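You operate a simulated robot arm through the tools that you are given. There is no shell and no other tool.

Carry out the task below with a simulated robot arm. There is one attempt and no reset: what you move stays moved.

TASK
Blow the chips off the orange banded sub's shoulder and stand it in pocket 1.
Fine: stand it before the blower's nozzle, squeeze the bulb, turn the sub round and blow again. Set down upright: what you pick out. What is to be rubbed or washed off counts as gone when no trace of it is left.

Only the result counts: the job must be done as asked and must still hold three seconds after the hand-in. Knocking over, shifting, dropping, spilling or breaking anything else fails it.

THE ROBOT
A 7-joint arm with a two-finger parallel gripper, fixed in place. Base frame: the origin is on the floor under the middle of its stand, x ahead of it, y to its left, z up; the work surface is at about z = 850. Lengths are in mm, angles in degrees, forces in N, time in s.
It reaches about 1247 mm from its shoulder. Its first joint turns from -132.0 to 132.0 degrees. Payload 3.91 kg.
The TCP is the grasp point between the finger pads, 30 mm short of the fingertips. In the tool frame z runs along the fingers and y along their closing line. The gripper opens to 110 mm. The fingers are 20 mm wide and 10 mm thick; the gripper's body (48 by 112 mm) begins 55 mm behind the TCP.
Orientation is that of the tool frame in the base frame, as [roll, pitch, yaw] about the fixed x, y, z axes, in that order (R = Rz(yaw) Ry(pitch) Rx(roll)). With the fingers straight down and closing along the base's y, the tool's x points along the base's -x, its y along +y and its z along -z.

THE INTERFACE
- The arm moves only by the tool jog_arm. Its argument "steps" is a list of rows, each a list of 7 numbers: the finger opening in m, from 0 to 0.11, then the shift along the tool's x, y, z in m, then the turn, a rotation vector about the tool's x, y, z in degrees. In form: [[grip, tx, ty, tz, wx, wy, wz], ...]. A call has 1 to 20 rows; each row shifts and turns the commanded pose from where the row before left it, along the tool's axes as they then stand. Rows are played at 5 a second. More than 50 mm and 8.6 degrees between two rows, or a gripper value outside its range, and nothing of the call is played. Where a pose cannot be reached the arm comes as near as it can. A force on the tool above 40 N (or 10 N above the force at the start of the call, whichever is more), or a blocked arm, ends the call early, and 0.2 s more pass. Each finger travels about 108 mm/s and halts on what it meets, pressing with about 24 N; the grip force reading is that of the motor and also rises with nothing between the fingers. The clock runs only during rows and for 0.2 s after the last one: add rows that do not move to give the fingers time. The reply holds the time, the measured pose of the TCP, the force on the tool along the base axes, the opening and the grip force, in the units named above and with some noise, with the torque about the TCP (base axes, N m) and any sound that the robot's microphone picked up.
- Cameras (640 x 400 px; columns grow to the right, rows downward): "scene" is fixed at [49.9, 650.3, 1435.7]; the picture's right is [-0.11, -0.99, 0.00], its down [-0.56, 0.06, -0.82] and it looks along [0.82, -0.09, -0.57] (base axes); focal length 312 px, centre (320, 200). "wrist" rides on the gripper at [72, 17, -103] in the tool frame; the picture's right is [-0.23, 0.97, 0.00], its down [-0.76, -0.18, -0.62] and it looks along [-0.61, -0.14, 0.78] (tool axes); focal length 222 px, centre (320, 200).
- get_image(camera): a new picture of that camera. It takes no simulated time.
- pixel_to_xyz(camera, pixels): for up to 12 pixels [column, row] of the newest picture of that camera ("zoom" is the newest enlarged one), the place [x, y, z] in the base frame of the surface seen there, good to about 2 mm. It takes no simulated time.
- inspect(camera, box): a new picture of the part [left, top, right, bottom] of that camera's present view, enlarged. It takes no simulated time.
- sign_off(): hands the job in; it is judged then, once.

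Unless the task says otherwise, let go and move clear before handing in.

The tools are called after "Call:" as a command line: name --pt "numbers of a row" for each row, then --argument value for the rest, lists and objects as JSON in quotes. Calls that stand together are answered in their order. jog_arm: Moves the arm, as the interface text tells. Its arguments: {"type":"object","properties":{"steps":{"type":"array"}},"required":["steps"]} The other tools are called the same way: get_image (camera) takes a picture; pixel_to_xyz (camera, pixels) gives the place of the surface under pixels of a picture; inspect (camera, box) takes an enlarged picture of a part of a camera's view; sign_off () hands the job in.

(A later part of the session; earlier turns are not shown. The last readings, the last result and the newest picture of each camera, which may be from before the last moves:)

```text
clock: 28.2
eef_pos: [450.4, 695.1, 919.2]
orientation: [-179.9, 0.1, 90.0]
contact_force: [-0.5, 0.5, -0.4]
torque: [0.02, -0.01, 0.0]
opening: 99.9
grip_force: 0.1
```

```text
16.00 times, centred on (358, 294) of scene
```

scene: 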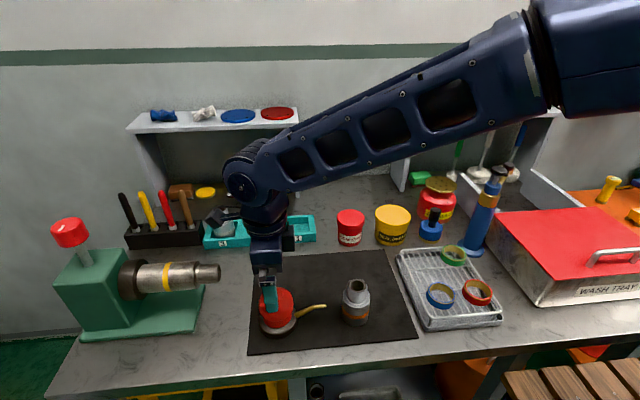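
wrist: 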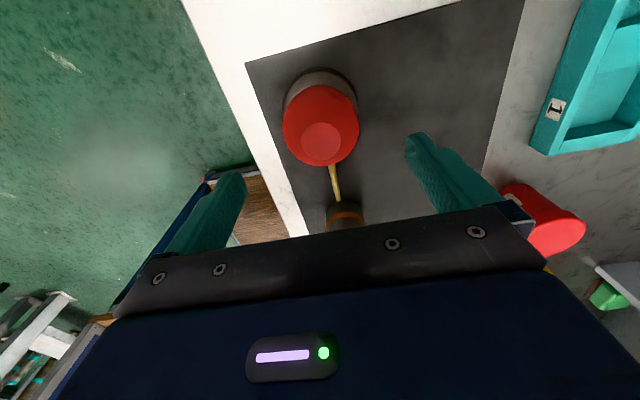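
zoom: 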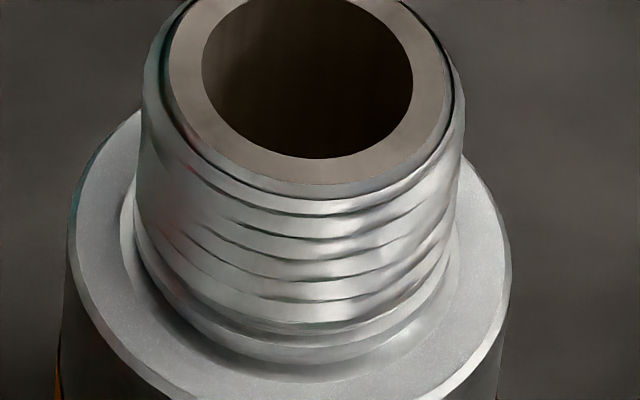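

The fingers are off the bulb. I go back to the earlier viewing pose above the sub to compare the nozzle-facing shoulder with the baseline.

Call:
jog_arm --pt "0.11 0 0 0 0 0 0" --pt "0.11 0 0 -0.03 0 0 0" --pt "0.11 0 0 -0.045 0 0 0" --pt "0.11 0 0 -0.043 0 0 0" --pt "0.11 -0.04 0 0 0 0 0" --pt "0.11 -0.04 0 0 0 0 0" --pt "0.11 -0.04 0 0 0 0 0" --pt "0.085 -0.04 0 0 0 0 0" --pt "0.085 0 0 0 0 0 0" --pt "0.085 0 0 0 0 0 0"

Call:
inspect --camera "wrist" --box '[285, 70, 360, 155]'

Call:
get_image --camera "scene"

```text
clock: 30.4
eef_pos: [450.5, 534.3, 1038.0]
orientation: [180.0, 0.0, 90.0]
contact_force: [-0.2, 0.3, 0.2]
torque: [-0.01, 0.02, -0.03]
opening: 85.1
grip_force: 0.0
```

```text
4.71 times, centred on (322, 112) of wrist
```

zoom: 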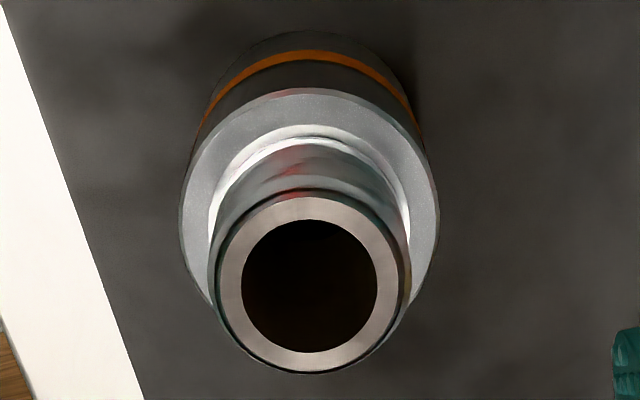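

```text
taken
```

scene: 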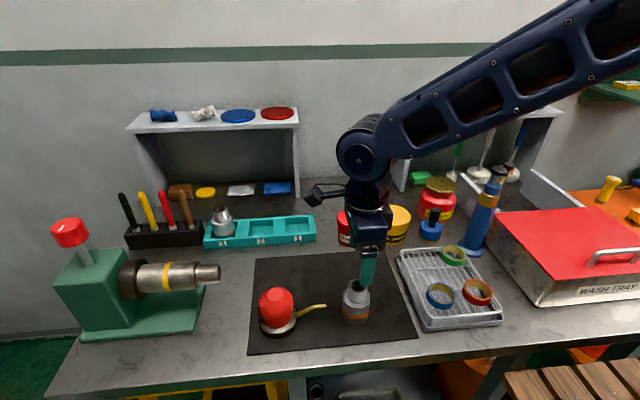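

The shoulder looks the same as before the squeeze. I take a tighter close-up of the nozzle-facing part to judge the film.

Call:
inspect --camera "wrist" --box '[305, 82, 337, 104]'

Call:
inspect --camera "wrist" --box '[290, 95, 322, 117]'

Call:
inspect --camera "scene" --box '[212, 205, 234, 225]'

```text
16.00 times, centred on (321, 93) of wrist
```

zoom: 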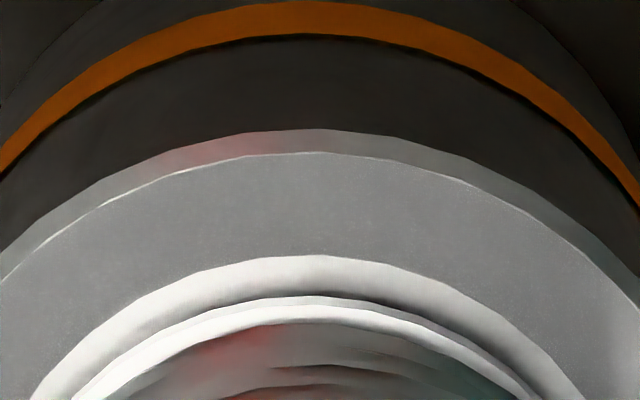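

```text
16.00 times, centred on (306, 106) of wrist
```

zoom: 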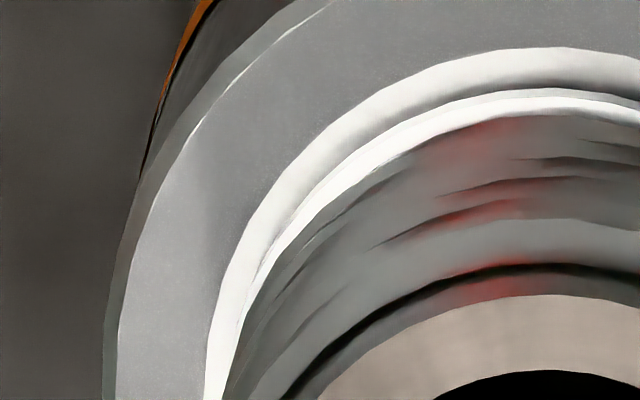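

```text
16.00 times, centred on (223, 215) of scene
```

zoom: 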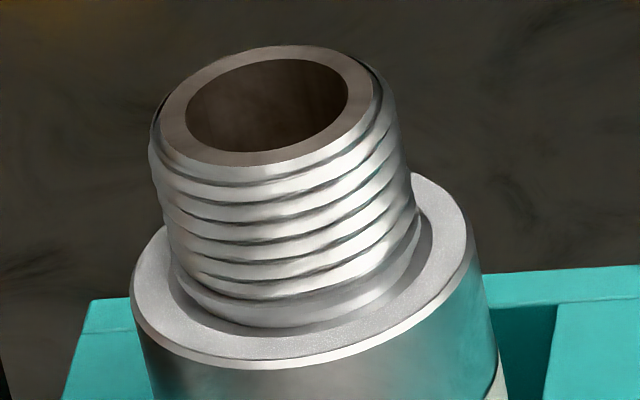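

The film shows no clear change, and no puff was heard. I return over the bulb, close the fingers and come down to just above its flat top (z 943) to press it from above.

Call:
jog_arm --pt "0.06 0.04 0 0 0 0 0" --pt "0.03 0.04 0 0 0 0 0" --pt "0.0 0.04 0 0 0 0 0" --pt "0.0 0.04 0 0 0 0 0" --pt "0.0 0 0 0.025 0 0 0" --pt "0.0 0 0 0.02 0 0 0" --pt "0.0 0 0 0.01 0 0 0" --pt "0.0 0 0 0 0 0 0" --pt "0.0 0 0 0 0 0 0"

Call:
inspect --camera "scene" --box '[230, 220, 390, 340]'

Call:
get_image --camera "wrist"

Call:
inspect --camera "scene" --box '[345, 282, 372, 305]'

```text
clock: 32.4
eef_pos: [449.7, 695.2, 981.0]
orientation: [180.0, 0.0, 89.9]
contact_force: [-0.6, 0.4, -0.5]
torque: [0.01, 0.0, -0.01]
opening: 0.0
grip_force: 24.1
```

```text
3.33 times, centred on (310, 280) of scene
```

zoom: 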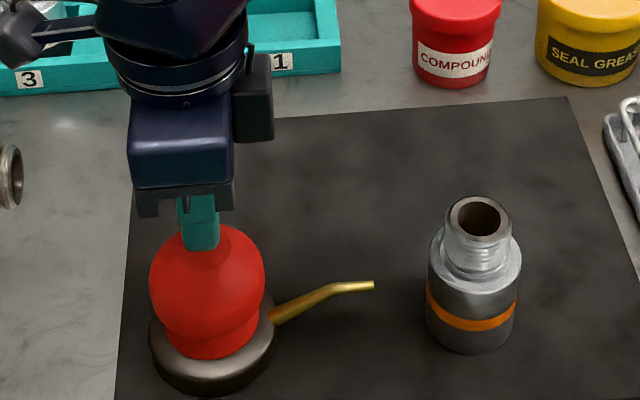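

```text
taken
```

wrist: 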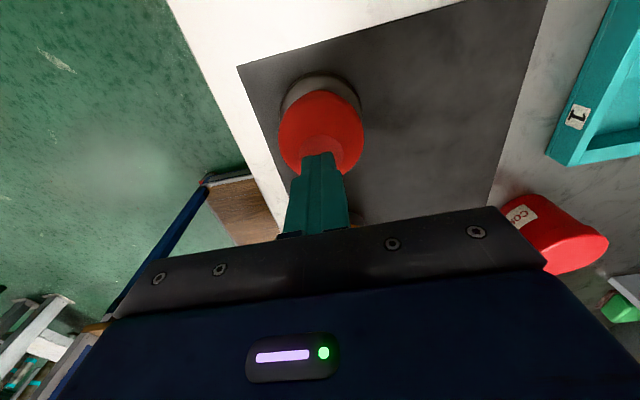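

```text
16.00 times, centred on (358, 294) of scene
```

zoom: 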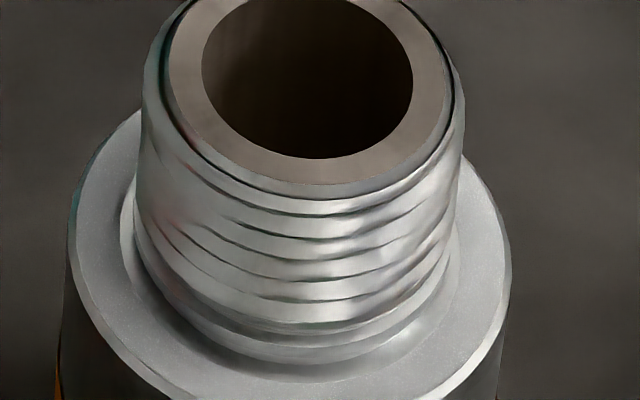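

The closed fingertips hang about 8 mm above the flat top. I press down in 2 mm steps and watch the force and sound.

Call:
jog_arm --pt "0.0 0 0 0.004 0 0 0" --pt "0.0 0 0 0.002 0 0 0" --pt "0.0 0 0 0.002 0 0 0" --pt "0.0 0 0 0.002 0 0 0" --pt "0.0 0 0 0.002 0 0 0" --pt "0.0 0 0 0.002 0 0 0"

Call:
inspect --camera "scene" --box '[230, 220, 390, 340]'

Call:
inspect --camera "scene" --box '[345, 282, 372, 305]'

```text
clock: 33.8
eef_pos: [451.0, 694.8, 967.3]
orientation: [-180.0, 0.0, 90.0]
contact_force: [-0.7, 0.5, 1.6]
torque: [0.08, 0.0, 0.0]
opening: 0.0
grip_force: 24.2
```

```text
3.33 times, centred on (310, 280) of scene
```

zoom: 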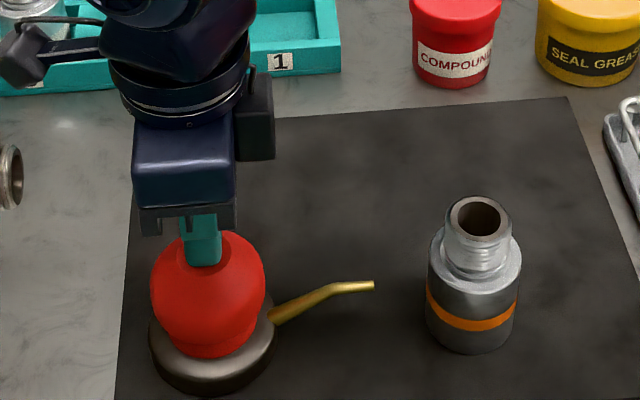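

```text
16.00 times, centred on (358, 294) of scene
```

zoom: 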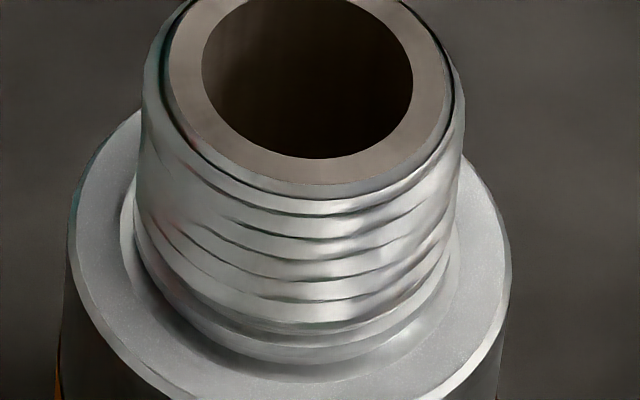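

The bulb yields downward with only about 2 N, so pressing its top is the right way. I keep pressing deeper.

Call:
jog_arm --pt "0.0 0 0 0.003 0 0 0" --pt "0.0 0 0 0.003 0 0 0" --pt "0.0 0 0 0.003 0 0 0" --pt "0.0 0 0 0.003 0 0 0"

Call:
inspect --camera "scene" --box '[230, 220, 390, 340]'

Call:
inspect --camera "scene" --box '[345, 282, 372, 305]'

```text
clock: 34.8
eef_pos: [450.3, 693.5, 958.0]
orientation: [179.8, -0.2, 90.0]
contact_force: [-2.4, -3.5, 32.7]
torque: [-0.18, 0.09, 0.02]
opening: 0.0
grip_force: 24.6
```

```text
3.33 times, centred on (310, 280) of scene
```

zoom: 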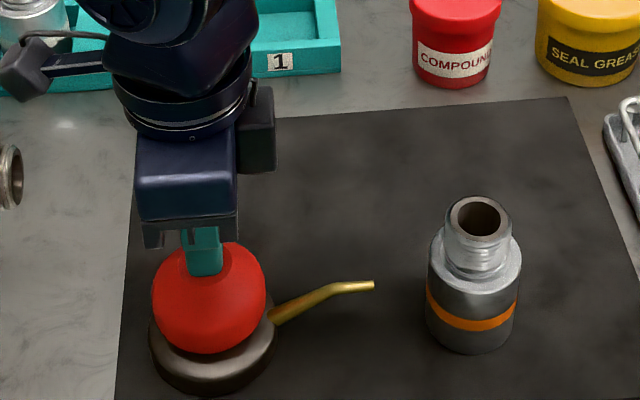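

```text
16.00 times, centred on (358, 294) of scene
```

zoom: 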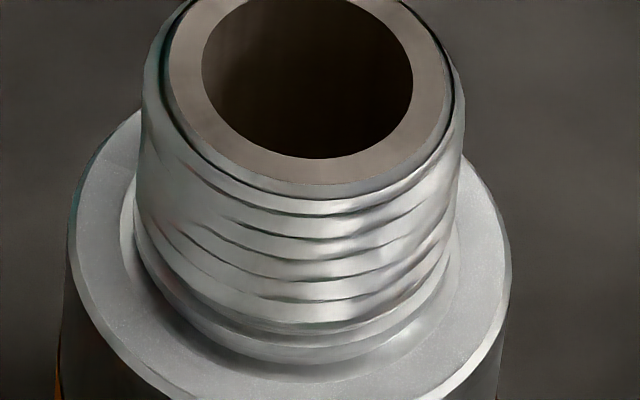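

The bulb bottomed out at TCP z 958 with 33 N, but slowly and without any sound. I lift off and press again briskly.

Call:
jog_arm --pt "0.0 0 0 -0.01 0 0 0" --pt "0.0 0 0 -0.01 0 0 0" --pt "0.0 0 0 0 0 0 0" --pt "0.0 0 0 0 0 0 0"

Call:
jog_arm --pt "0.0 0 0 0.018 0 0 0" --pt "0.0 0 0 0 0 0 0"

Call:
inspect --camera "scene" --box '[345, 282, 372, 305]'

Call:
inspect --camera "scene" --box '[230, 220, 390, 340]'

```text
clock: 35.8
eef_pos: [451.2, 694.8, 974.3]
orientation: [-180.0, 0.0, 90.0]
contact_force: [-0.2, -0.3, 0.6]
torque: [0.02, -0.01, 0.02]
opening: 0.0
grip_force: 24.0
```

```text
clock: 36.4
eef_pos: [450.6, 695.8, 958.6]
orientation: [-180.0, -0.1, 90.0]
contact_force: [-5.9, -5.4, 20.0]
torque: [-0.21, 0.2, 0.01]
opening: 0.0
grip_force: 23.9
```

```text
16.00 times, centred on (358, 294) of scene
```

zoom: 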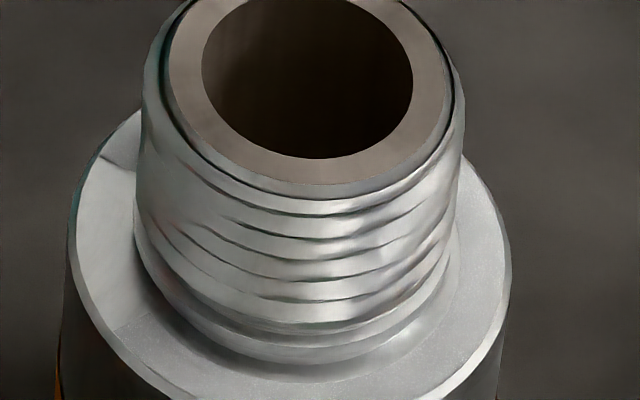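

```text
3.33 times, centred on (310, 280) of scene
```

zoom: 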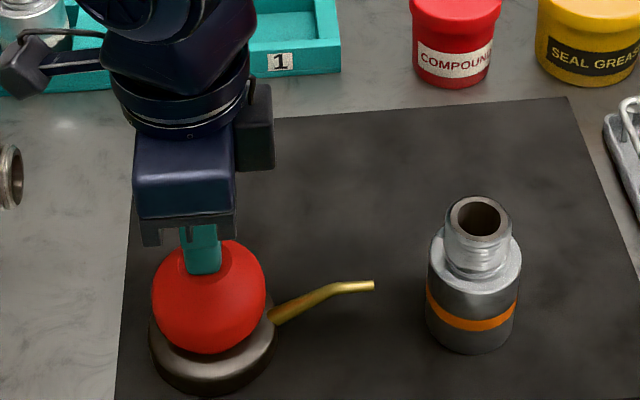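

The brisk press worked: in the zoom the nozzle-facing part of the shoulder is now bright, with film edges at (125,155) and (125,322). I press once more to see whether the cleared sector grows.

Call:
jog_arm --pt "0.0 0 0 -0.01 0 0 0" --pt "0.0 0 0 -0.01 0 0 0" --pt "0.0 0 0 0 0 0 0" --pt "0.0 0 0 0 0 0 0" --pt "0.0 0 0 0.018 0 0 0" --pt "0.0 0 0 0 0 0 0"

Call:
inspect --camera "scene" --box '[345, 282, 372, 305]'

```text
clock: 37.8
eef_pos: [451.2, 693.8, 959.5]
orientation: [180.0, 0.2, 89.9]
contact_force: [3.6, -4.8, 8.5]
torque: [-0.16, -0.1, 0.02]
opening: 0.1
grip_force: 24.0
```

```text
16.00 times, centred on (358, 294) of scene
```

zoom: 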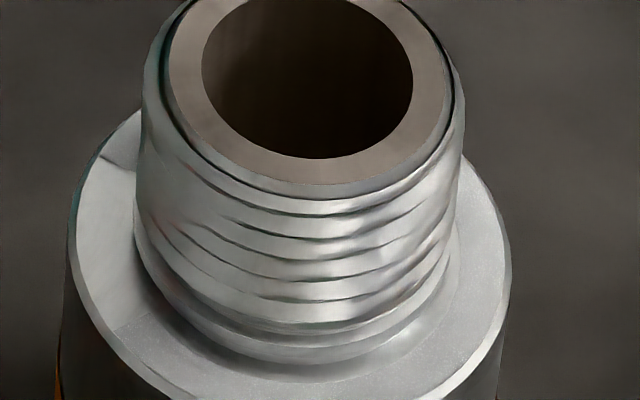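

The sector is unchanged, so each pose clears a fixed part. I go back above the sub to measure the cleared angle from the wrist camera.

Call:
jog_arm --pt "0.0 0 0 -0.02 0 0 0" --pt "0.0 0 0 -0.03 0 0 0" --pt "0.0 0 0 -0.028 0 0 0" --pt "0.02 -0.04 0 0 0 0 0" --pt "0.04 -0.04 0 0 0 0 0" --pt "0.06 -0.04 0 0 0 0 0" --pt "0.085 -0.04 0 0 0 0 0" --pt "0.085 0 0 0 0 0 0" --pt "0.085 0 0 0 0 0 0"

Call:
get_image --camera "wrist"

Call:
inspect --camera "wrist" --box '[285, 70, 360, 155]'

```text
clock: 39.8
eef_pos: [449.8, 534.9, 1037.4]
orientation: [-180.0, 0.0, 90.0]
contact_force: [-0.4, -0.1, -0.2]
torque: [0.02, 0.0, 0.01]
opening: 84.9
grip_force: 0.1
```

```text
taken
```

wrist: 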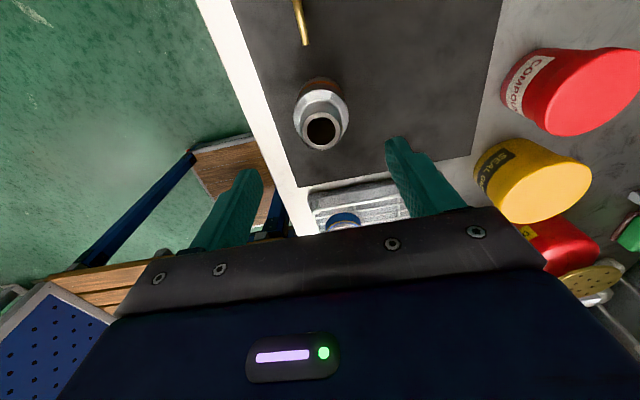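

```text
4.71 times, centred on (322, 112) of wrist
```

zoom: 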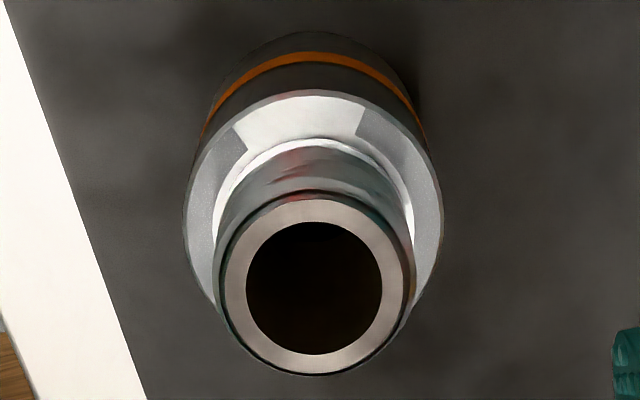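

The cleared sector shows between the film edges at (242,138) and (360,122) in the zoom. I measure these edges to get the sector's angle.

Call:
pixel_to_xyz --camera "zoom" --pixels '[[234, 128], [246, 148], [366, 112], [357, 134], [310, 92], [190, 230], [438, 220], [312, 120], [300, 100]]'

Call:
inspect --camera "wrist" --box '[300, 82, 344, 110]'

```text
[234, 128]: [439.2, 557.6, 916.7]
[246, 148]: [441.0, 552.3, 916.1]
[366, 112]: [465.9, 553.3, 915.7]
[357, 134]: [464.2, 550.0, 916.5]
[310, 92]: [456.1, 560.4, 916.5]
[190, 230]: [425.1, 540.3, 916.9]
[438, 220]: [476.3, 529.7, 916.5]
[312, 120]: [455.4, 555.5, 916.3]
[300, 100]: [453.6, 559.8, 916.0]
```

```text
14.29 times, centred on (322, 96) of wrist
```

zoom: 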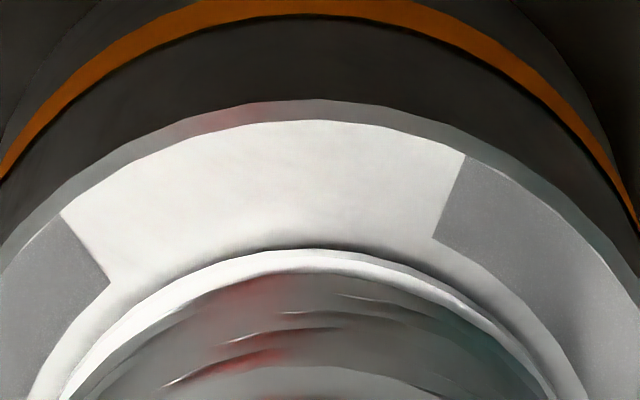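

The blow cleared a sector of about 70° (from -27° to +41° about the nozzle direction), and the remaining grey film is easy to see. A closer stand should clear more, so I grip the sub again to shift it nearer to the nozzle.

Call:
jog_arm --pt "0.085 0 0 0.04 0 0 0" --pt "0.085 0 0 0.04 0 0 0" --pt "0.085 0 0 0.03 0 0 0" --pt "0.085 0 0 0.0135 0 0 0" --pt "0.085 0 0 0 0 0 0" --pt "0.085 0 0 0 0 0 0"

Call:
jog_arm --pt "0.07 0 0 0 0 0 0" --pt "0.062 0 0 0 0 0 0" --pt "0.055 0 0 0 0 0 0" --pt "0.045 0 0 0 0 0 0" --pt "0.03 0 0 0 0 0 0" --pt "0.03 0 0 0 0 0 0"

```text
clock: 41.2
eef_pos: [449.6, 536.3, 914.5]
orientation: [-180.0, 0.0, 90.0]
contact_force: [0.7, -0.1, 0.6]
torque: [-0.01, 0.02, 0.02]
opening: 85.0
grip_force: 0.1
```

```text
clock: 42.6
eef_pos: [449.4, 536.5, 913.7]
orientation: [180.0, 0.0, 90.1]
contact_force: [2.8, -1.3, 3.2]
torque: [-0.03, -0.07, 0.03]
opening: 55.3
grip_force: 23.3
```

The sub is held again (55.3 mm, 23 N). I lift it 8 mm, shift it 22 mm towards the nozzle and set it down.

Call:
jog_arm --pt "0.03 0 0 -0.004 0 0 0" --pt "0.03 0 0 -0.004 0 0 0" --pt "0.03 0.008 0 0 0 0 0" --pt "0.03 0.008 0 0 0 0 0" --pt "0.03 0.006 0.0005 0 0 0 0" --pt "0.03 0 0 0 0 0 0" --pt "0.03 0 0 0.004 0 0 0" --pt "0.03 0 0 0.003 0 0 0" --pt "0.03 0 0 0.001 0 0 0" --pt "0.03 0 0 0 0 0 0" --pt "0.03 0 0 0 0 0 0"

Call:
inspect --camera "scene" --box '[300, 260, 400, 330]'

```text
clock: 45.0
eef_pos: [450.3, 556.6, 915.2]
orientation: [179.9, 0.0, 90.0]
contact_force: [-0.9, -3.6, 9.8]
torque: [-0.25, 0.23, 0.16]
opening: 55.0
grip_force: 24.0
```

```text
5.71 times, centred on (350, 295) of scene
```

zoom: 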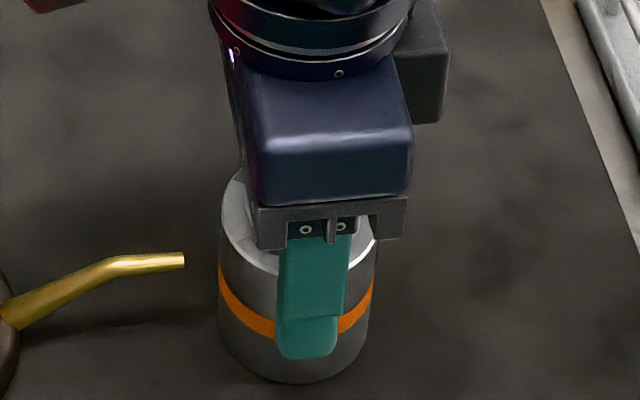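

The sub touches the mat with about 10 N, gap near 11 mm to the nozzle. I release, rise and go over the bulb with the fingers closed.

Call:
jog_arm --pt "0.055 0 0 0 0 0 0" --pt "0.06 0 0 0 0 0 0" --pt "0.07 0 0 0 0 0 0" --pt "0.085 0 0 0 0 0 0" --pt "0.085 0 0 0 0 0 0" --pt "0.085 0 0 -0.02 0 0 0" --pt "0.085 0 0 -0.04 0 0 0" --pt "0.085 0 0 -0.04 0 0 0" --pt "0.085 0 0 -0.02 0 0 0" --pt "0.06 0.046 0 0 0 0 0" --pt "0.03 0.046 0 0 0 0 0" --pt "0.0 0.046 0 0 0 0 0" --pt "0.0 0 0 0 0 0 0" --pt "0.0 0 0 0.03 0 0 0" --pt "0.0 0 0 0.02 0 0 0" --pt "0.0 0 0 0 0 0 0" --pt "0.0 0 0 0 0 0 0"

Call:
inspect --camera "scene" --box '[230, 220, 390, 340]'

Call:
inspect --camera "scene" --box '[332, 282, 362, 305]'

```text
clock: 48.6
eef_pos: [450.4, 696.6, 984.0]
orientation: [180.0, 0.0, 90.0]
contact_force: [0.0, 0.2, -0.1]
torque: [0.02, 0.05, 0.0]
opening: 0.0
grip_force: 24.1
```

```text
3.33 times, centred on (310, 280) of scene
```

zoom: 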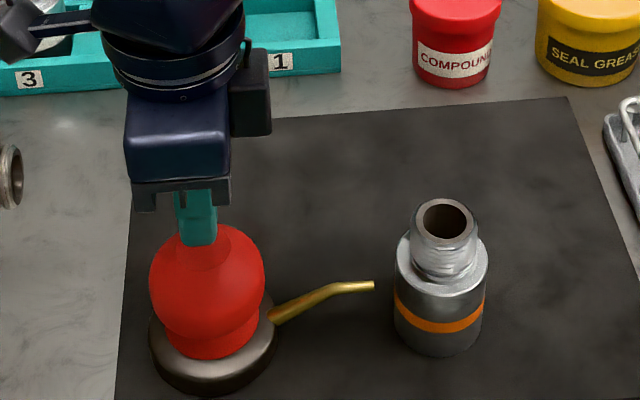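

```text
16.00 times, centred on (347, 294) of scene
```

zoom: 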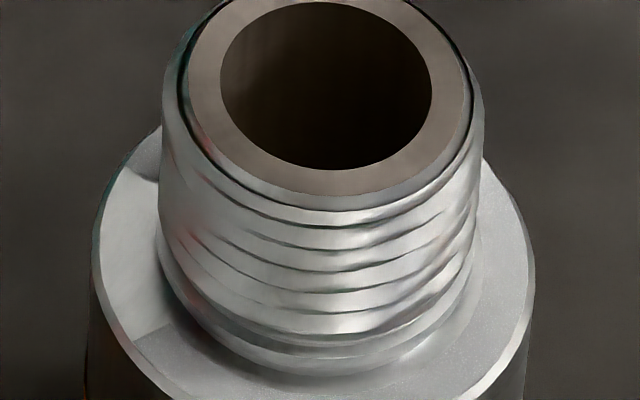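

The sub stands about 11 mm from the nozzle. I press the bulb briskly and compare the film edges.

Call:
jog_arm --pt "0.0 -0.001 0 0.006 0 0 0" --pt "0.0 0 0 0 0 0 0" --pt "0.0 0 0 0.019 0 0 0" --pt "0.0 0 0 0 0 0 0"

Call:
inspect --camera "scene" --box '[332, 282, 362, 305]'

```text
clock: 49.6
eef_pos: [451.6, 694.7, 958.9]
orientation: [-179.9, 0.0, 90.0]
contact_force: [1.8, -7.3, 10.6]
torque: [-0.22, -0.01, 0.06]
opening: 0.0
grip_force: 23.7
```

```text
16.00 times, centred on (347, 294) of scene
```

zoom: 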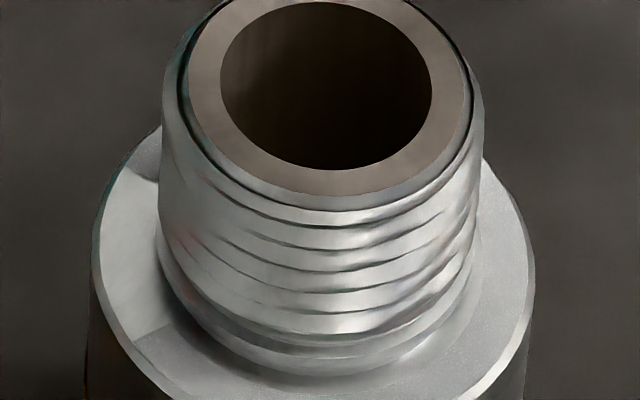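

No change at this close range, so the shoulder now lies above the jet's cone; standing farther off should cover more. I go back, grip the sub and move it out to a gap of about 55 mm.

Call:
jog_arm --pt "0.0 0 0 -0.02 0 0 0" --pt "0.0 0 0 -0.03 0 0 0" --pt "0.0 0 0 -0.03 0 0 0" --pt "0.02 -0.046 0 0 0 0 0" --pt "0.05 -0.046 0 0 0 0 0" --pt "0.085 -0.046 0 0 0 0 0" --pt "0.085 0 0 0 0 0 0" --pt "0.085 0 0 0 0 0 0"

Call:
get_image --camera "wrist"

Call:
inspect --camera "wrist" --box '[285, 70, 360, 155]'

```text
clock: 51.4
eef_pos: [450.3, 555.2, 1039.7]
orientation: [179.9, 0.0, 90.0]
contact_force: [0.3, 0.6, 0.0]
torque: [-0.03, 0.0, -0.01]
opening: 84.9
grip_force: 0.1
```

```text
taken
```

wrist: 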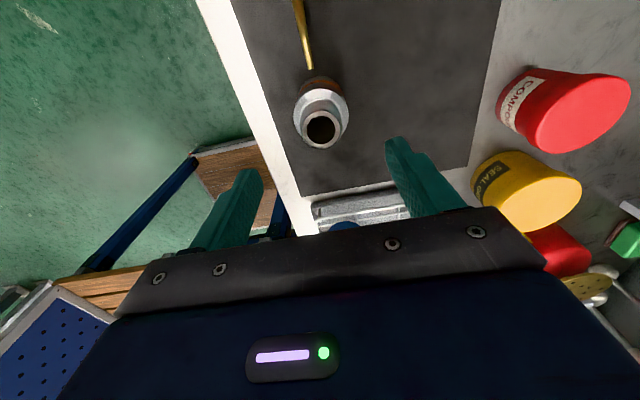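

```text
4.71 times, centred on (322, 112) of wrist
```

zoom: 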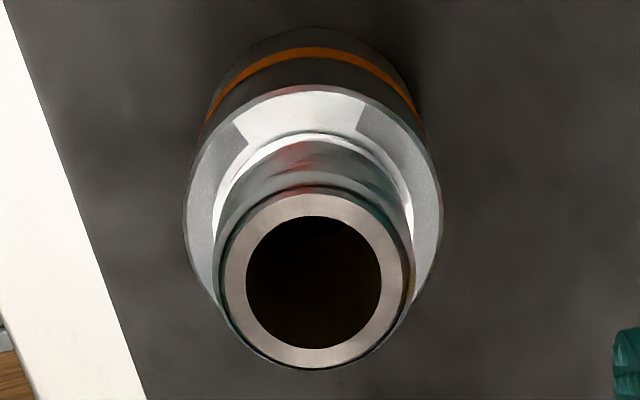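

The sector is unchanged at the close position. I descend, grip and carry the sub outward along -y.

Call:
jog_arm --pt "0.085 0.001 0 0.04 0 0 0" --pt "0.085 0 0 0.04 0 0 0" --pt "0.085 0 0 0.03 0 0 0" --pt "0.085 0 0 0.0155 0 0 0" --pt "0.085 0 0 0 0 0 0" --pt "0.07 0 0 0 0 0 0" --pt "0.062 0 0 0 0 0 0" --pt "0.055 0 0 0 0 0 0" --pt "0.045 0 0 0 0 0 0" --pt "0.03 0 0 0 0 0 0" --pt "0.03 0 0 0 0 0 0"

```text
clock: 53.8
eef_pos: [448.8, 556.3, 913.6]
orientation: [179.9, 0.0, 90.1]
contact_force: [3.5, -1.5, 1.1]
torque: [0.0, -0.11, 0.01]
opening: 55.3
grip_force: 24.0
```

The sub is gripped again. I lift 8 mm, shift 43 mm away from the nozzle, and set down.

Call:
jog_arm --pt "0.03 0 0 -0.004 0 0 0" --pt "0.03 0 0 -0.004 0 0 0" --pt "0.03 -0.008 0 0 0 0 0" --pt "0.03 -0.014 0.0005 0 0 0 0" --pt "0.03 -0.013 0.0005 0 0 0 0" --pt "0.03 -0.008 0 0 0 0 0" --pt "0.03 0 0 0 0 0 0" --pt "0.03 0 0 0.004 0 0 0" --pt "0.03 0 0 0.003 0 0 0" --pt "0.03 0 0 0.001 0 0 0" --pt "0.03 0 0 0 0 0 0" --pt "0.03 0 0 0 0 0 0"

```text
clock: 56.4
eef_pos: [452.0, 513.7, 913.3]
orientation: [-180.0, -0.1, 90.1]
contact_force: [0.1, -0.9, -2.7]
torque: [-0.01, -0.01, 0.0]
opening: 55.0
grip_force: 23.9
```

The force still reads -2.7 N, so the sub hangs just above the mat. I lower in half-millimetre steps to contact.

Call:
jog_arm --pt "0.03 0 0 0.0005 0 0 0" --pt "0.03 0 0 0.0005 0 0 0" --pt "0.03 0 0 0 0 0 0"

```text
clock: 57.2
eef_pos: [451.3, 512.9, 912.3]
orientation: [-180.0, 0.0, 90.0]
contact_force: [0.3, -0.2, -2.1]
torque: [0.02, 0.0, 0.02]
opening: 55.2
grip_force: 24.3
```

Call:
jog_arm --pt "0.03 0 0 0.0005 0 0 0" --pt "0.03 0 0 0.0005 0 0 0" --pt "0.03 0 0 0 0 0 0"

```text
clock: 58.0
eef_pos: [451.2, 513.9, 912.7]
orientation: [179.9, 0.0, 89.9]
contact_force: [-2.1, -4.4, 11.4]
torque: [-0.16, 0.31, 0.18]
opening: 55.1
grip_force: 24.0
```

The sub stands at y 513.5 (gap about 55 mm). I release it, go over the bulb and press briskly.

Call:
jog_arm --pt "0.055 0 0 0 0 0 0" --pt "0.06 0 0 0 0 0 0" --pt "0.07 0 0 0 0 0 0" --pt "0.085 0 0 0 0 0 0" --pt "0.085 0 0 0 0 0 0" --pt "0.085 0 0 -0.02 0 0 0" --pt "0.085 0 0 -0.04 0 0 0" --pt "0.085 0 0 -0.04 0 0 0" --pt "0.085 0 0 -0.023 0 0 0" --pt "0.06 0.0454 0 0 0 0 0" --pt "0.03 0.0454 0 0 0 0 0" --pt "0.0 0.0454 0 0 0 0 0" --pt "0.0 0.0454 0 0 0 0 0" --pt "0.0 0 0 0.03 0 0 0" --pt "0.0 0 0 0.024 0 0 0" --pt "0.0 0 0 0 0 0 0" --pt "0.0 0 0 0 0 0 0"

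Call:
inspect --camera "scene" --box '[230, 220, 410, 340]'

```text
clock: 61.6
eef_pos: [451.1, 693.1, 978.8]
orientation: [-179.9, 0.0, 90.0]
contact_force: [0.7, 0.6, 0.4]
torque: [0.02, 0.0, 0.02]
opening: 0.1
grip_force: 23.9
```

```text
3.33 times, centred on (320, 280) of scene
```

zoom: 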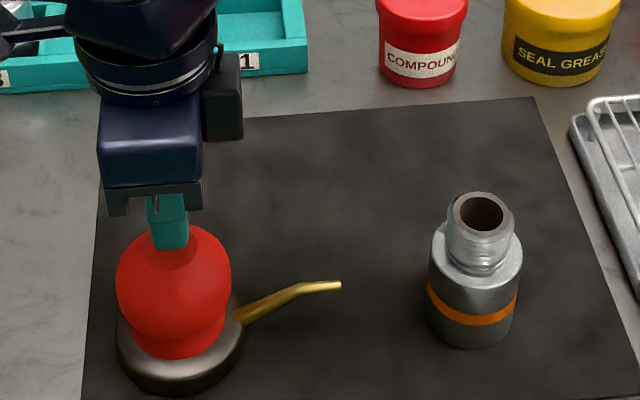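

The fingertips are about 6 mm above the bulb. I press briskly now.

Call:
jog_arm --pt "0.0 0.0015 0 0.002 0 0 0" --pt "0.0 0 0 0 0 0 0" --pt "0.0 0 0 0.0185 0 0 0" --pt "0.0 0 0 0 0 0 0"

Call:
inspect --camera "scene" --box '[355, 280, 385, 303]'

```text
clock: 62.6
eef_pos: [451.5, 696.2, 959.7]
orientation: [180.0, 0.0, 90.0]
contact_force: [0.6, -3.7, 6.4]
torque: [-0.12, -0.04, -0.01]
opening: 0.0
grip_force: 24.5
```

```text
16.00 times, centred on (370, 292) of scene
```

zoom: 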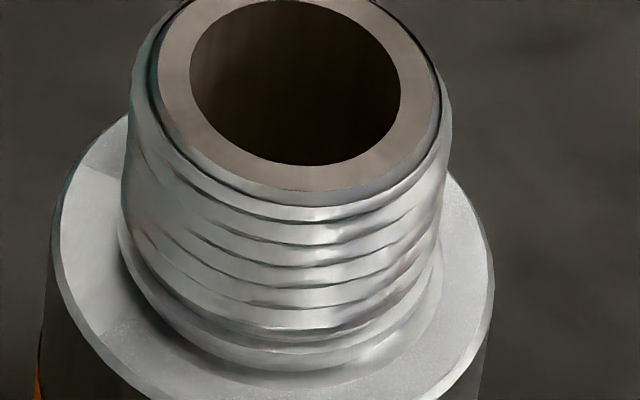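

The film edges at (95,170) and (105,330) look about the same. I go back above the sub to check precisely from the wrist camera, and then turn it.

Call:
jog_arm --pt "0.0 0 0 -0.02 0 0 0" --pt "0.0 0 0 -0.03 0 0 0" --pt "0.0 0 0 -0.028 0 0 0" --pt "0.02 -0.0456 0 0 0 0 0" --pt "0.05 -0.0456 0 0 0 0 0" --pt "0.085 -0.0456 0 0 0 0 0" --pt "0.085 -0.0456 0 0 0 0 0" --pt "0.085 0 0 0 0 0 0" --pt "0.085 0 0 0 0 0 0"

Call:
get_image --camera "wrist"

Call:
inspect --camera "wrist" --box '[285, 70, 360, 155]'

```text
clock: 64.6
eef_pos: [452.8, 513.8, 1035.7]
orientation: [179.9, 0.0, 90.0]
contact_force: [-0.5, 0.4, 0.7]
torque: [0.01, 0.01, -0.02]
opening: 84.9
grip_force: 0.1
```

```text
taken
```

wrist: 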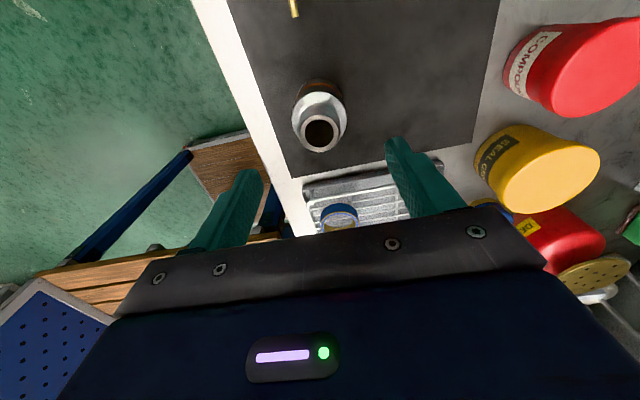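

```text
4.71 times, centred on (322, 112) of wrist
```

zoom: 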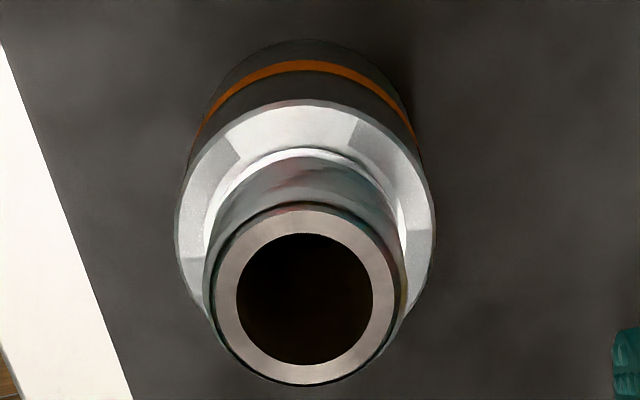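

The cleared sector is the same, so each blow clears about 70° facing the nozzle and I must turn the sub in steps of about 60°. I grip it here and turn it 60° in place to see if this distance works too.

Call:
jog_arm --pt "0.085 0 -0.0015 0.04 0 0 0" --pt "0.085 0 0 0.04 0 0 0" --pt "0.085 0 0 0.03 0 0 0" --pt "0.085 0 0 0.0125 0 0 0" --pt "0.085 0 0 0 0 0 0" --pt "0.07 0 0 0 0 0 0" --pt "0.062 0 0 0 0 0 0" --pt "0.055 0 0 0 0 0 0" --pt "0.045 0 0 0 0 0 0" --pt "0.03 0 0 0 0 0 0" --pt "0.03 0 0 0 0 0 0"

```text
clock: 67.0
eef_pos: [451.5, 513.4, 915.6]
orientation: [-180.0, 0.1, 90.1]
contact_force: [3.0, -0.2, 1.7]
torque: [-0.04, -0.1, -0.01]
opening: 55.1
grip_force: 24.1
```

The sub is held (55.1 mm). I lift 6 mm, turn it 60°, and lower it back to the mat.

Call:
jog_arm --pt "0.03 0 0 -0.003 0 0 0" --pt "0.03 0 0 -0.003 0 0 0" --pt "0.03 0 0 0 0 0 -7.5" --pt "0.03 0 0 0 0 0 -7.5" --pt "0.03 0 0 0 0 0 -7.5" --pt "0.03 0 0 0 0 0 -7.5" --pt "0.03 0 0 0 0 0 -7.5" --pt "0.03 0 0 0 0 0 -7.5" --pt "0.03 0 0 0 0 0 -7.5" --pt "0.03 0 0 0 0 0 -7.5" --pt "0.03 0 0 0 0 0 0" --pt "0.03 0 0 0.003 0 0 0" --pt "0.03 0 0 0.002 0 0 0" --pt "0.03 0 0 0.001 0 0 0" --pt "0.03 0 0 0 0 0 0"

```text
clock: 70.2
eef_pos: [450.3, 514.1, 915.1]
orientation: [179.9, 0.0, 150.0]
contact_force: [0.8, -7.5, 7.5]
torque: [-0.36, 0.16, 0.16]
opening: 55.6
grip_force: 24.2
```

The turn is done (yaw 150) and the mat is touched with 7.5 N. I lower half a millimetre more, release and rise, then go over the bulb.

Call:
jog_arm --pt "0.03 0 0 0.0003 0 0 0" --pt "0.03 0 0 0 0 0 0" --pt "0.055 0 0 0 0 0 0" --pt "0.06 0 0 0 0 0 0" --pt "0.07 0 0 0 0 0 0" --pt "0.08 0 0 0 0 0 0" --pt "0.08 0 0 0 0 0 0" --pt "0.08 0 0 -0.02 0 0 0" --pt "0.08 0 0 -0.04 0 0 0" --pt "0.08 0 0 -0.04 0 0 0" --pt "0.08 0 0 -0.02 0 0 0" --pt "0.08 0 0 0 0 0 0"

Call:
get_image --camera "scene"

Call:
get_image --camera "wrist"

```text
clock: 72.8
eef_pos: [450.6, 514.6, 1036.7]
orientation: [-180.0, 0.0, 150.0]
contact_force: [-0.8, 0.3, -0.5]
torque: [0.01, 0.02, 0.01]
opening: 80.4
grip_force: 0.1
```

```text
taken
```

scene: 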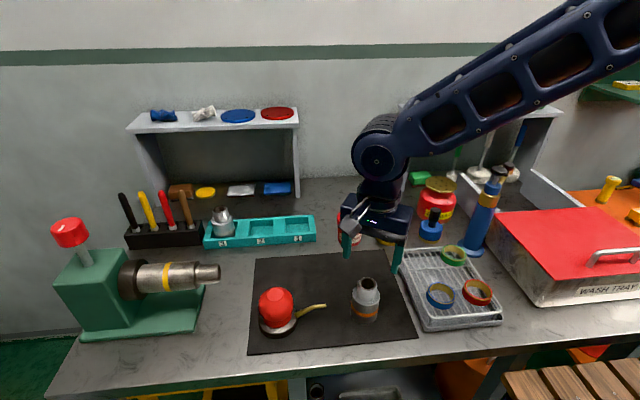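

```text
taken
```

wrist: 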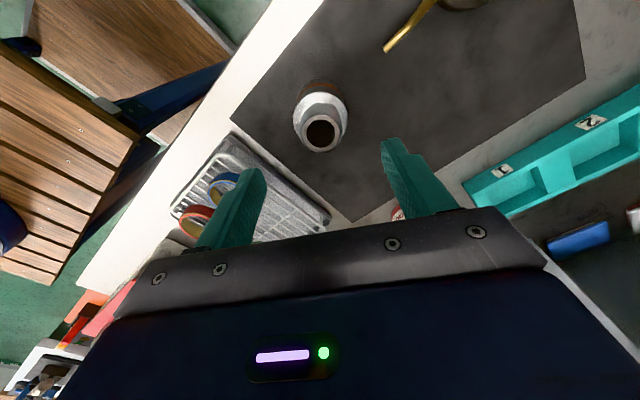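

The sub stands turned at y 514. I turn the hand back to yaw 90, go over the bulb and press briskly.

Call:
jog_arm --pt "0.06 0 0 0 0 0 7.5" --pt "0.04 0 0 0 0 0 7.5" --pt "0.02 0 0 0 0 0 7.5" --pt "0.0 0 0 0 0 0 7.5" --pt "0.0 0 0 0 0 0 7.5" --pt "0.0 0 0 0 0 0 7.5" --pt "0.0 0 0 0 0 0 7.5" --pt "0.0 0 0 0 0 0 7.5" --pt "0.0 0.0452 0 0 0 0 0" --pt "0.0 0.0452 0 0 0 0 0" --pt "0.0 0.0452 0 0 0 0 0" --pt "0.0 0.0452 0 0 0 0 0" --pt "0.0 0 0 0.03 0 0 0" --pt "0.0 0 0 0.028 0 0 0" --pt "0.0 0 0 0 0 0 0" --pt "0.0 0 0 0 0 0 0"

Call:
inspect --camera "scene" --box '[355, 280, 385, 303]'

```text
clock: 76.2
eef_pos: [449.7, 693.9, 976.2]
orientation: [180.0, -0.1, 90.0]
contact_force: [0.4, 0.0, -0.5]
torque: [0.01, -0.04, 0.01]
opening: 0.2
grip_force: 24.1
```

```text
16.00 times, centred on (370, 292) of scene
```

zoom: 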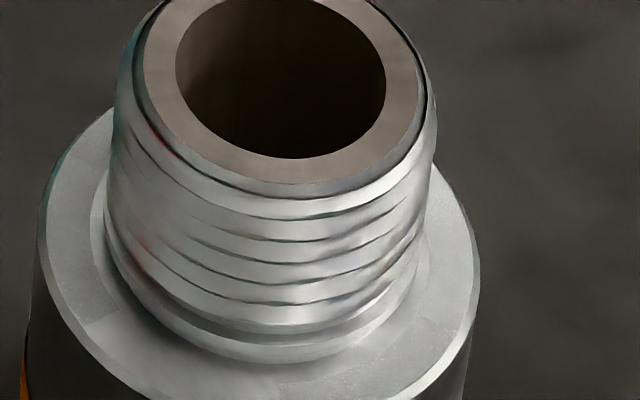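

The cleared sector has turned toward the viewer, between (95,320) and (315,372), and film faces the nozzle at the left. I press briskly.

Call:
jog_arm --pt "0.0 0 0 0.0185 0 0 0" --pt "0.0 0 0 0 0 0 0"

Call:
inspect --camera "scene" --box '[355, 280, 385, 303]'

```text
clock: 76.8
eef_pos: [449.4, 694.0, 959.2]
orientation: [180.0, -0.1, 89.9]
contact_force: [-0.4, 0.8, 12.7]
torque: [-0.01, 0.02, 0.08]
opening: 0.0
grip_force: 24.1
```

```text
16.00 times, centred on (370, 292) of scene
```

zoom: 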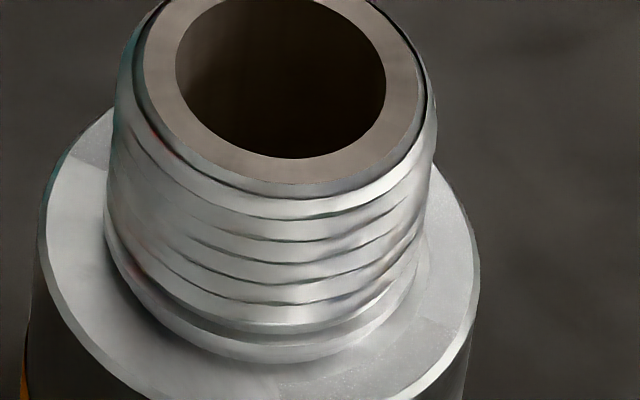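

It worked at this distance too: the film facing the nozzle is gone, from (75,160) round to (320,372). I go back above the sub to see the whole ring.

Call:
jog_arm --pt "0.0 0 0 -0.02 0 0 0" --pt "0.0 0 0 -0.03 0 0 0" --pt "0.0 0 0 -0.028 0 0 0" --pt "0.02 -0.0452 0 0 0 0 0" --pt "0.05 -0.0452 0 0 0 0 0" --pt "0.085 -0.0452 0 0 0 0 0" --pt "0.085 -0.0452 0 0 0 0 0" --pt "0.085 0 0 0 0 0 0" --pt "0.085 0 0 0 0 0 0"

Call:
get_image --camera "wrist"

Call:
inspect --camera "wrist" --box '[285, 70, 360, 155]'

Call:
inspect --camera "wrist" --box '[295, 85, 345, 117]'

```text
clock: 78.8
eef_pos: [449.3, 511.3, 1037.1]
orientation: [179.9, 0.0, 90.1]
contact_force: [1.1, 0.1, -0.2]
torque: [0.01, 0.0, 0.02]
opening: 84.8
grip_force: 0.2
```

```text
taken
```

wrist: 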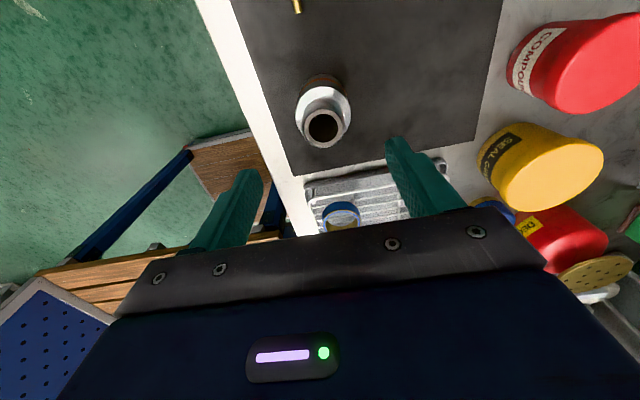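

```text
4.71 times, centred on (322, 112) of wrist
```

zoom: 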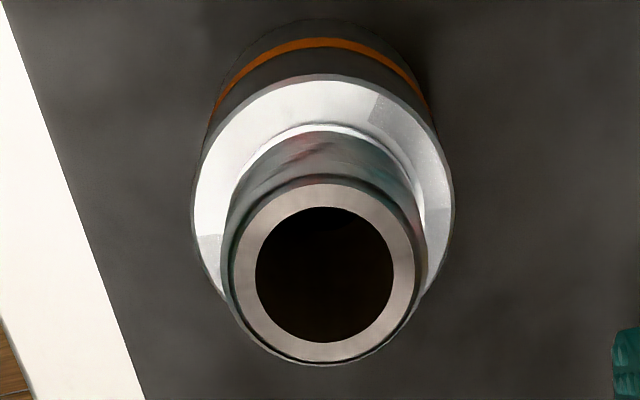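

```text
12.50 times, centred on (320, 101) of wrist
```

zoom: 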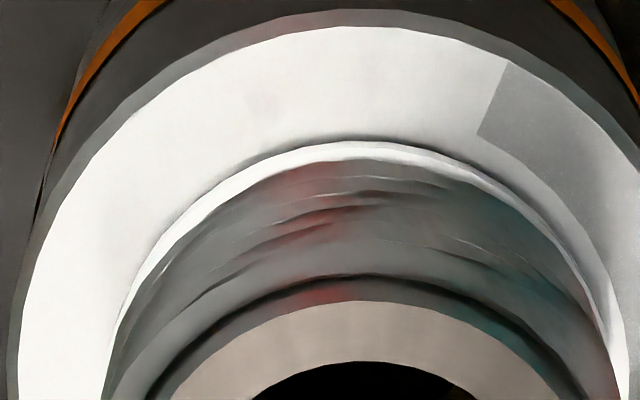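

The clear part now runs from (208,235) to (373,108) in the 4.71x view, with film at the right and lower left. I measure these edges.

Call:
pixel_to_xyz --camera "wrist" --pixels '[[297.5, 119.4], [300, 119.4], [334.5, 91], [332.5, 95.5], [346, 112], [322, 87], [306, 130], [338, 126]]'

```text
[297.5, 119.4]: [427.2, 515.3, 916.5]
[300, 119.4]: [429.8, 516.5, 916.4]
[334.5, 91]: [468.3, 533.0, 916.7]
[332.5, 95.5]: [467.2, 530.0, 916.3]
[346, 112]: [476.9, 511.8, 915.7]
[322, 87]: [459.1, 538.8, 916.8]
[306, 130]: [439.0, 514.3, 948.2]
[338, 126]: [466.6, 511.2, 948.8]
```

Blow two also cleared up to +42°, so the clear arc is now 126° wide. I continue with 62° turns: grip, turn, blow.

Call:
jog_arm --pt "0.085 0.002 0.002 0.04 0 0 0" --pt "0.085 0 0 0.04 0 0 0" --pt "0.085 0 0 0.03 0 0 0" --pt "0.085 0 0 0.0135 0 0 0" --pt "0.085 0 0 0 0 0 0" --pt "0.07 0 0 0 0 0 0" --pt "0.062 0 0 0 0 0 0" --pt "0.055 0 0 0 0 0 0" --pt "0.045 0 0 0 0 0 0" --pt "0.03 0 0 0 0 0 0" --pt "0.03 0 0 0 0 0 0"

Call:
jog_arm --pt "0.03 0 0 -0.003 0 0 0" --pt "0.03 0 0 -0.003 0 0 0" --pt "0.03 0 0 0 0 0 -7.75" --pt "0.03 0 0 0 0 0 -7.75" --pt "0.03 0 0 0 0 0 -7.75" --pt "0.03 0 0 0 0 0 -7.75" --pt "0.03 0 0 0 0 0 -7.75" --pt "0.03 0 0 0 0 0 -7.75" --pt "0.03 0 0 0 0 0 -7.75" --pt "0.03 0 0 0 0 0 -7.75" --pt "0.03 0 0 0 0 0 0" --pt "0.03 0 0 0.003 0 0 0" --pt "0.03 0 0 0.002 0 0 0" --pt "0.03 0 0 0.001 0 0 0" --pt "0.03 0 0 0 0 0 0"

```text
clock: 81.2
eef_pos: [454.3, 514.2, 913.3]
orientation: [180.0, -0.1, 90.0]
contact_force: [2.0, 0.0, -0.2]
torque: [0.05, -0.06, -0.01]
opening: 55.3
grip_force: 24.0
```

```text
clock: 84.4
eef_pos: [452.7, 515.3, 912.3]
orientation: [179.9, 0.1, 152.0]
contact_force: [-0.8, -1.1, 4.7]
torque: [-0.17, 0.14, -0.03]
opening: 55.2
grip_force: 23.9
```

The sub is turned to yaw 152 and touches the mat. I release, rise, turn the hand back to yaw 90 and move over the bulb.

Call:
jog_arm --pt "0.055 0 0 0 0 0 0" --pt "0.06 0 0 0 0 0 0" --pt "0.07 0 0 0 0 0 0" --pt "0.08 0 0 0 0 0 0" --pt "0.08 0 0 0 0 0 0" --pt "0.08 0 0 -0.03 0 0 0" --pt "0.08 0 0 -0.045 0 0 0" --pt "0.08 0 0 -0.049 0 0 0" --pt "0.06 0 0 0 0 0 7.75" --pt "0.04 0 0 0 0 0 7.75" --pt "0.02 0 0 0 0 0 7.75" --pt "0.0 0 0 0 0 0 7.75" --pt "0.0 0 0 0 0 0 7.75" --pt "0.0 0 0 0 0 0 7.75" --pt "0.0 0 0 0 0 0 7.75" --pt "0.0 0 0 0 0 0 7.75" --pt "0.0 0.045 -0.0015 0 0 0 0" --pt "0.0 0.045 0 0 0 0 0" --pt "0.0 0.045 0 0 0 0 0" --pt "0.0 0.045 0 0 0 0 0"

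Call:
inspect --camera "scene" --box '[230, 220, 410, 340]'

Call:
inspect --camera "scene" --box '[355, 280, 385, 303]'

```text
clock: 88.6
eef_pos: [452.3, 693.5, 1037.8]
orientation: [-180.0, 0.0, 90.0]
contact_force: [-0.1, 0.2, 0.2]
torque: [-0.01, 0.02, 0.02]
opening: 0.0
grip_force: 24.4
```

```text
3.33 times, centred on (320, 280) of scene
```

zoom: 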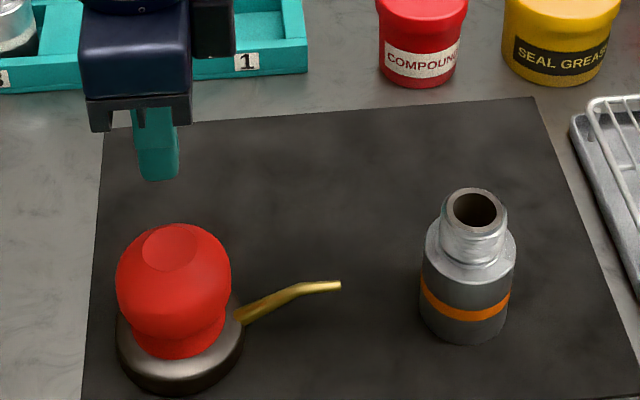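

```text
16.00 times, centred on (370, 292) of scene
```

zoom: 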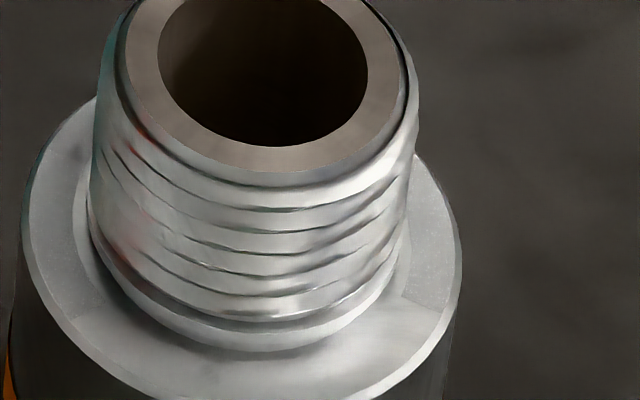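

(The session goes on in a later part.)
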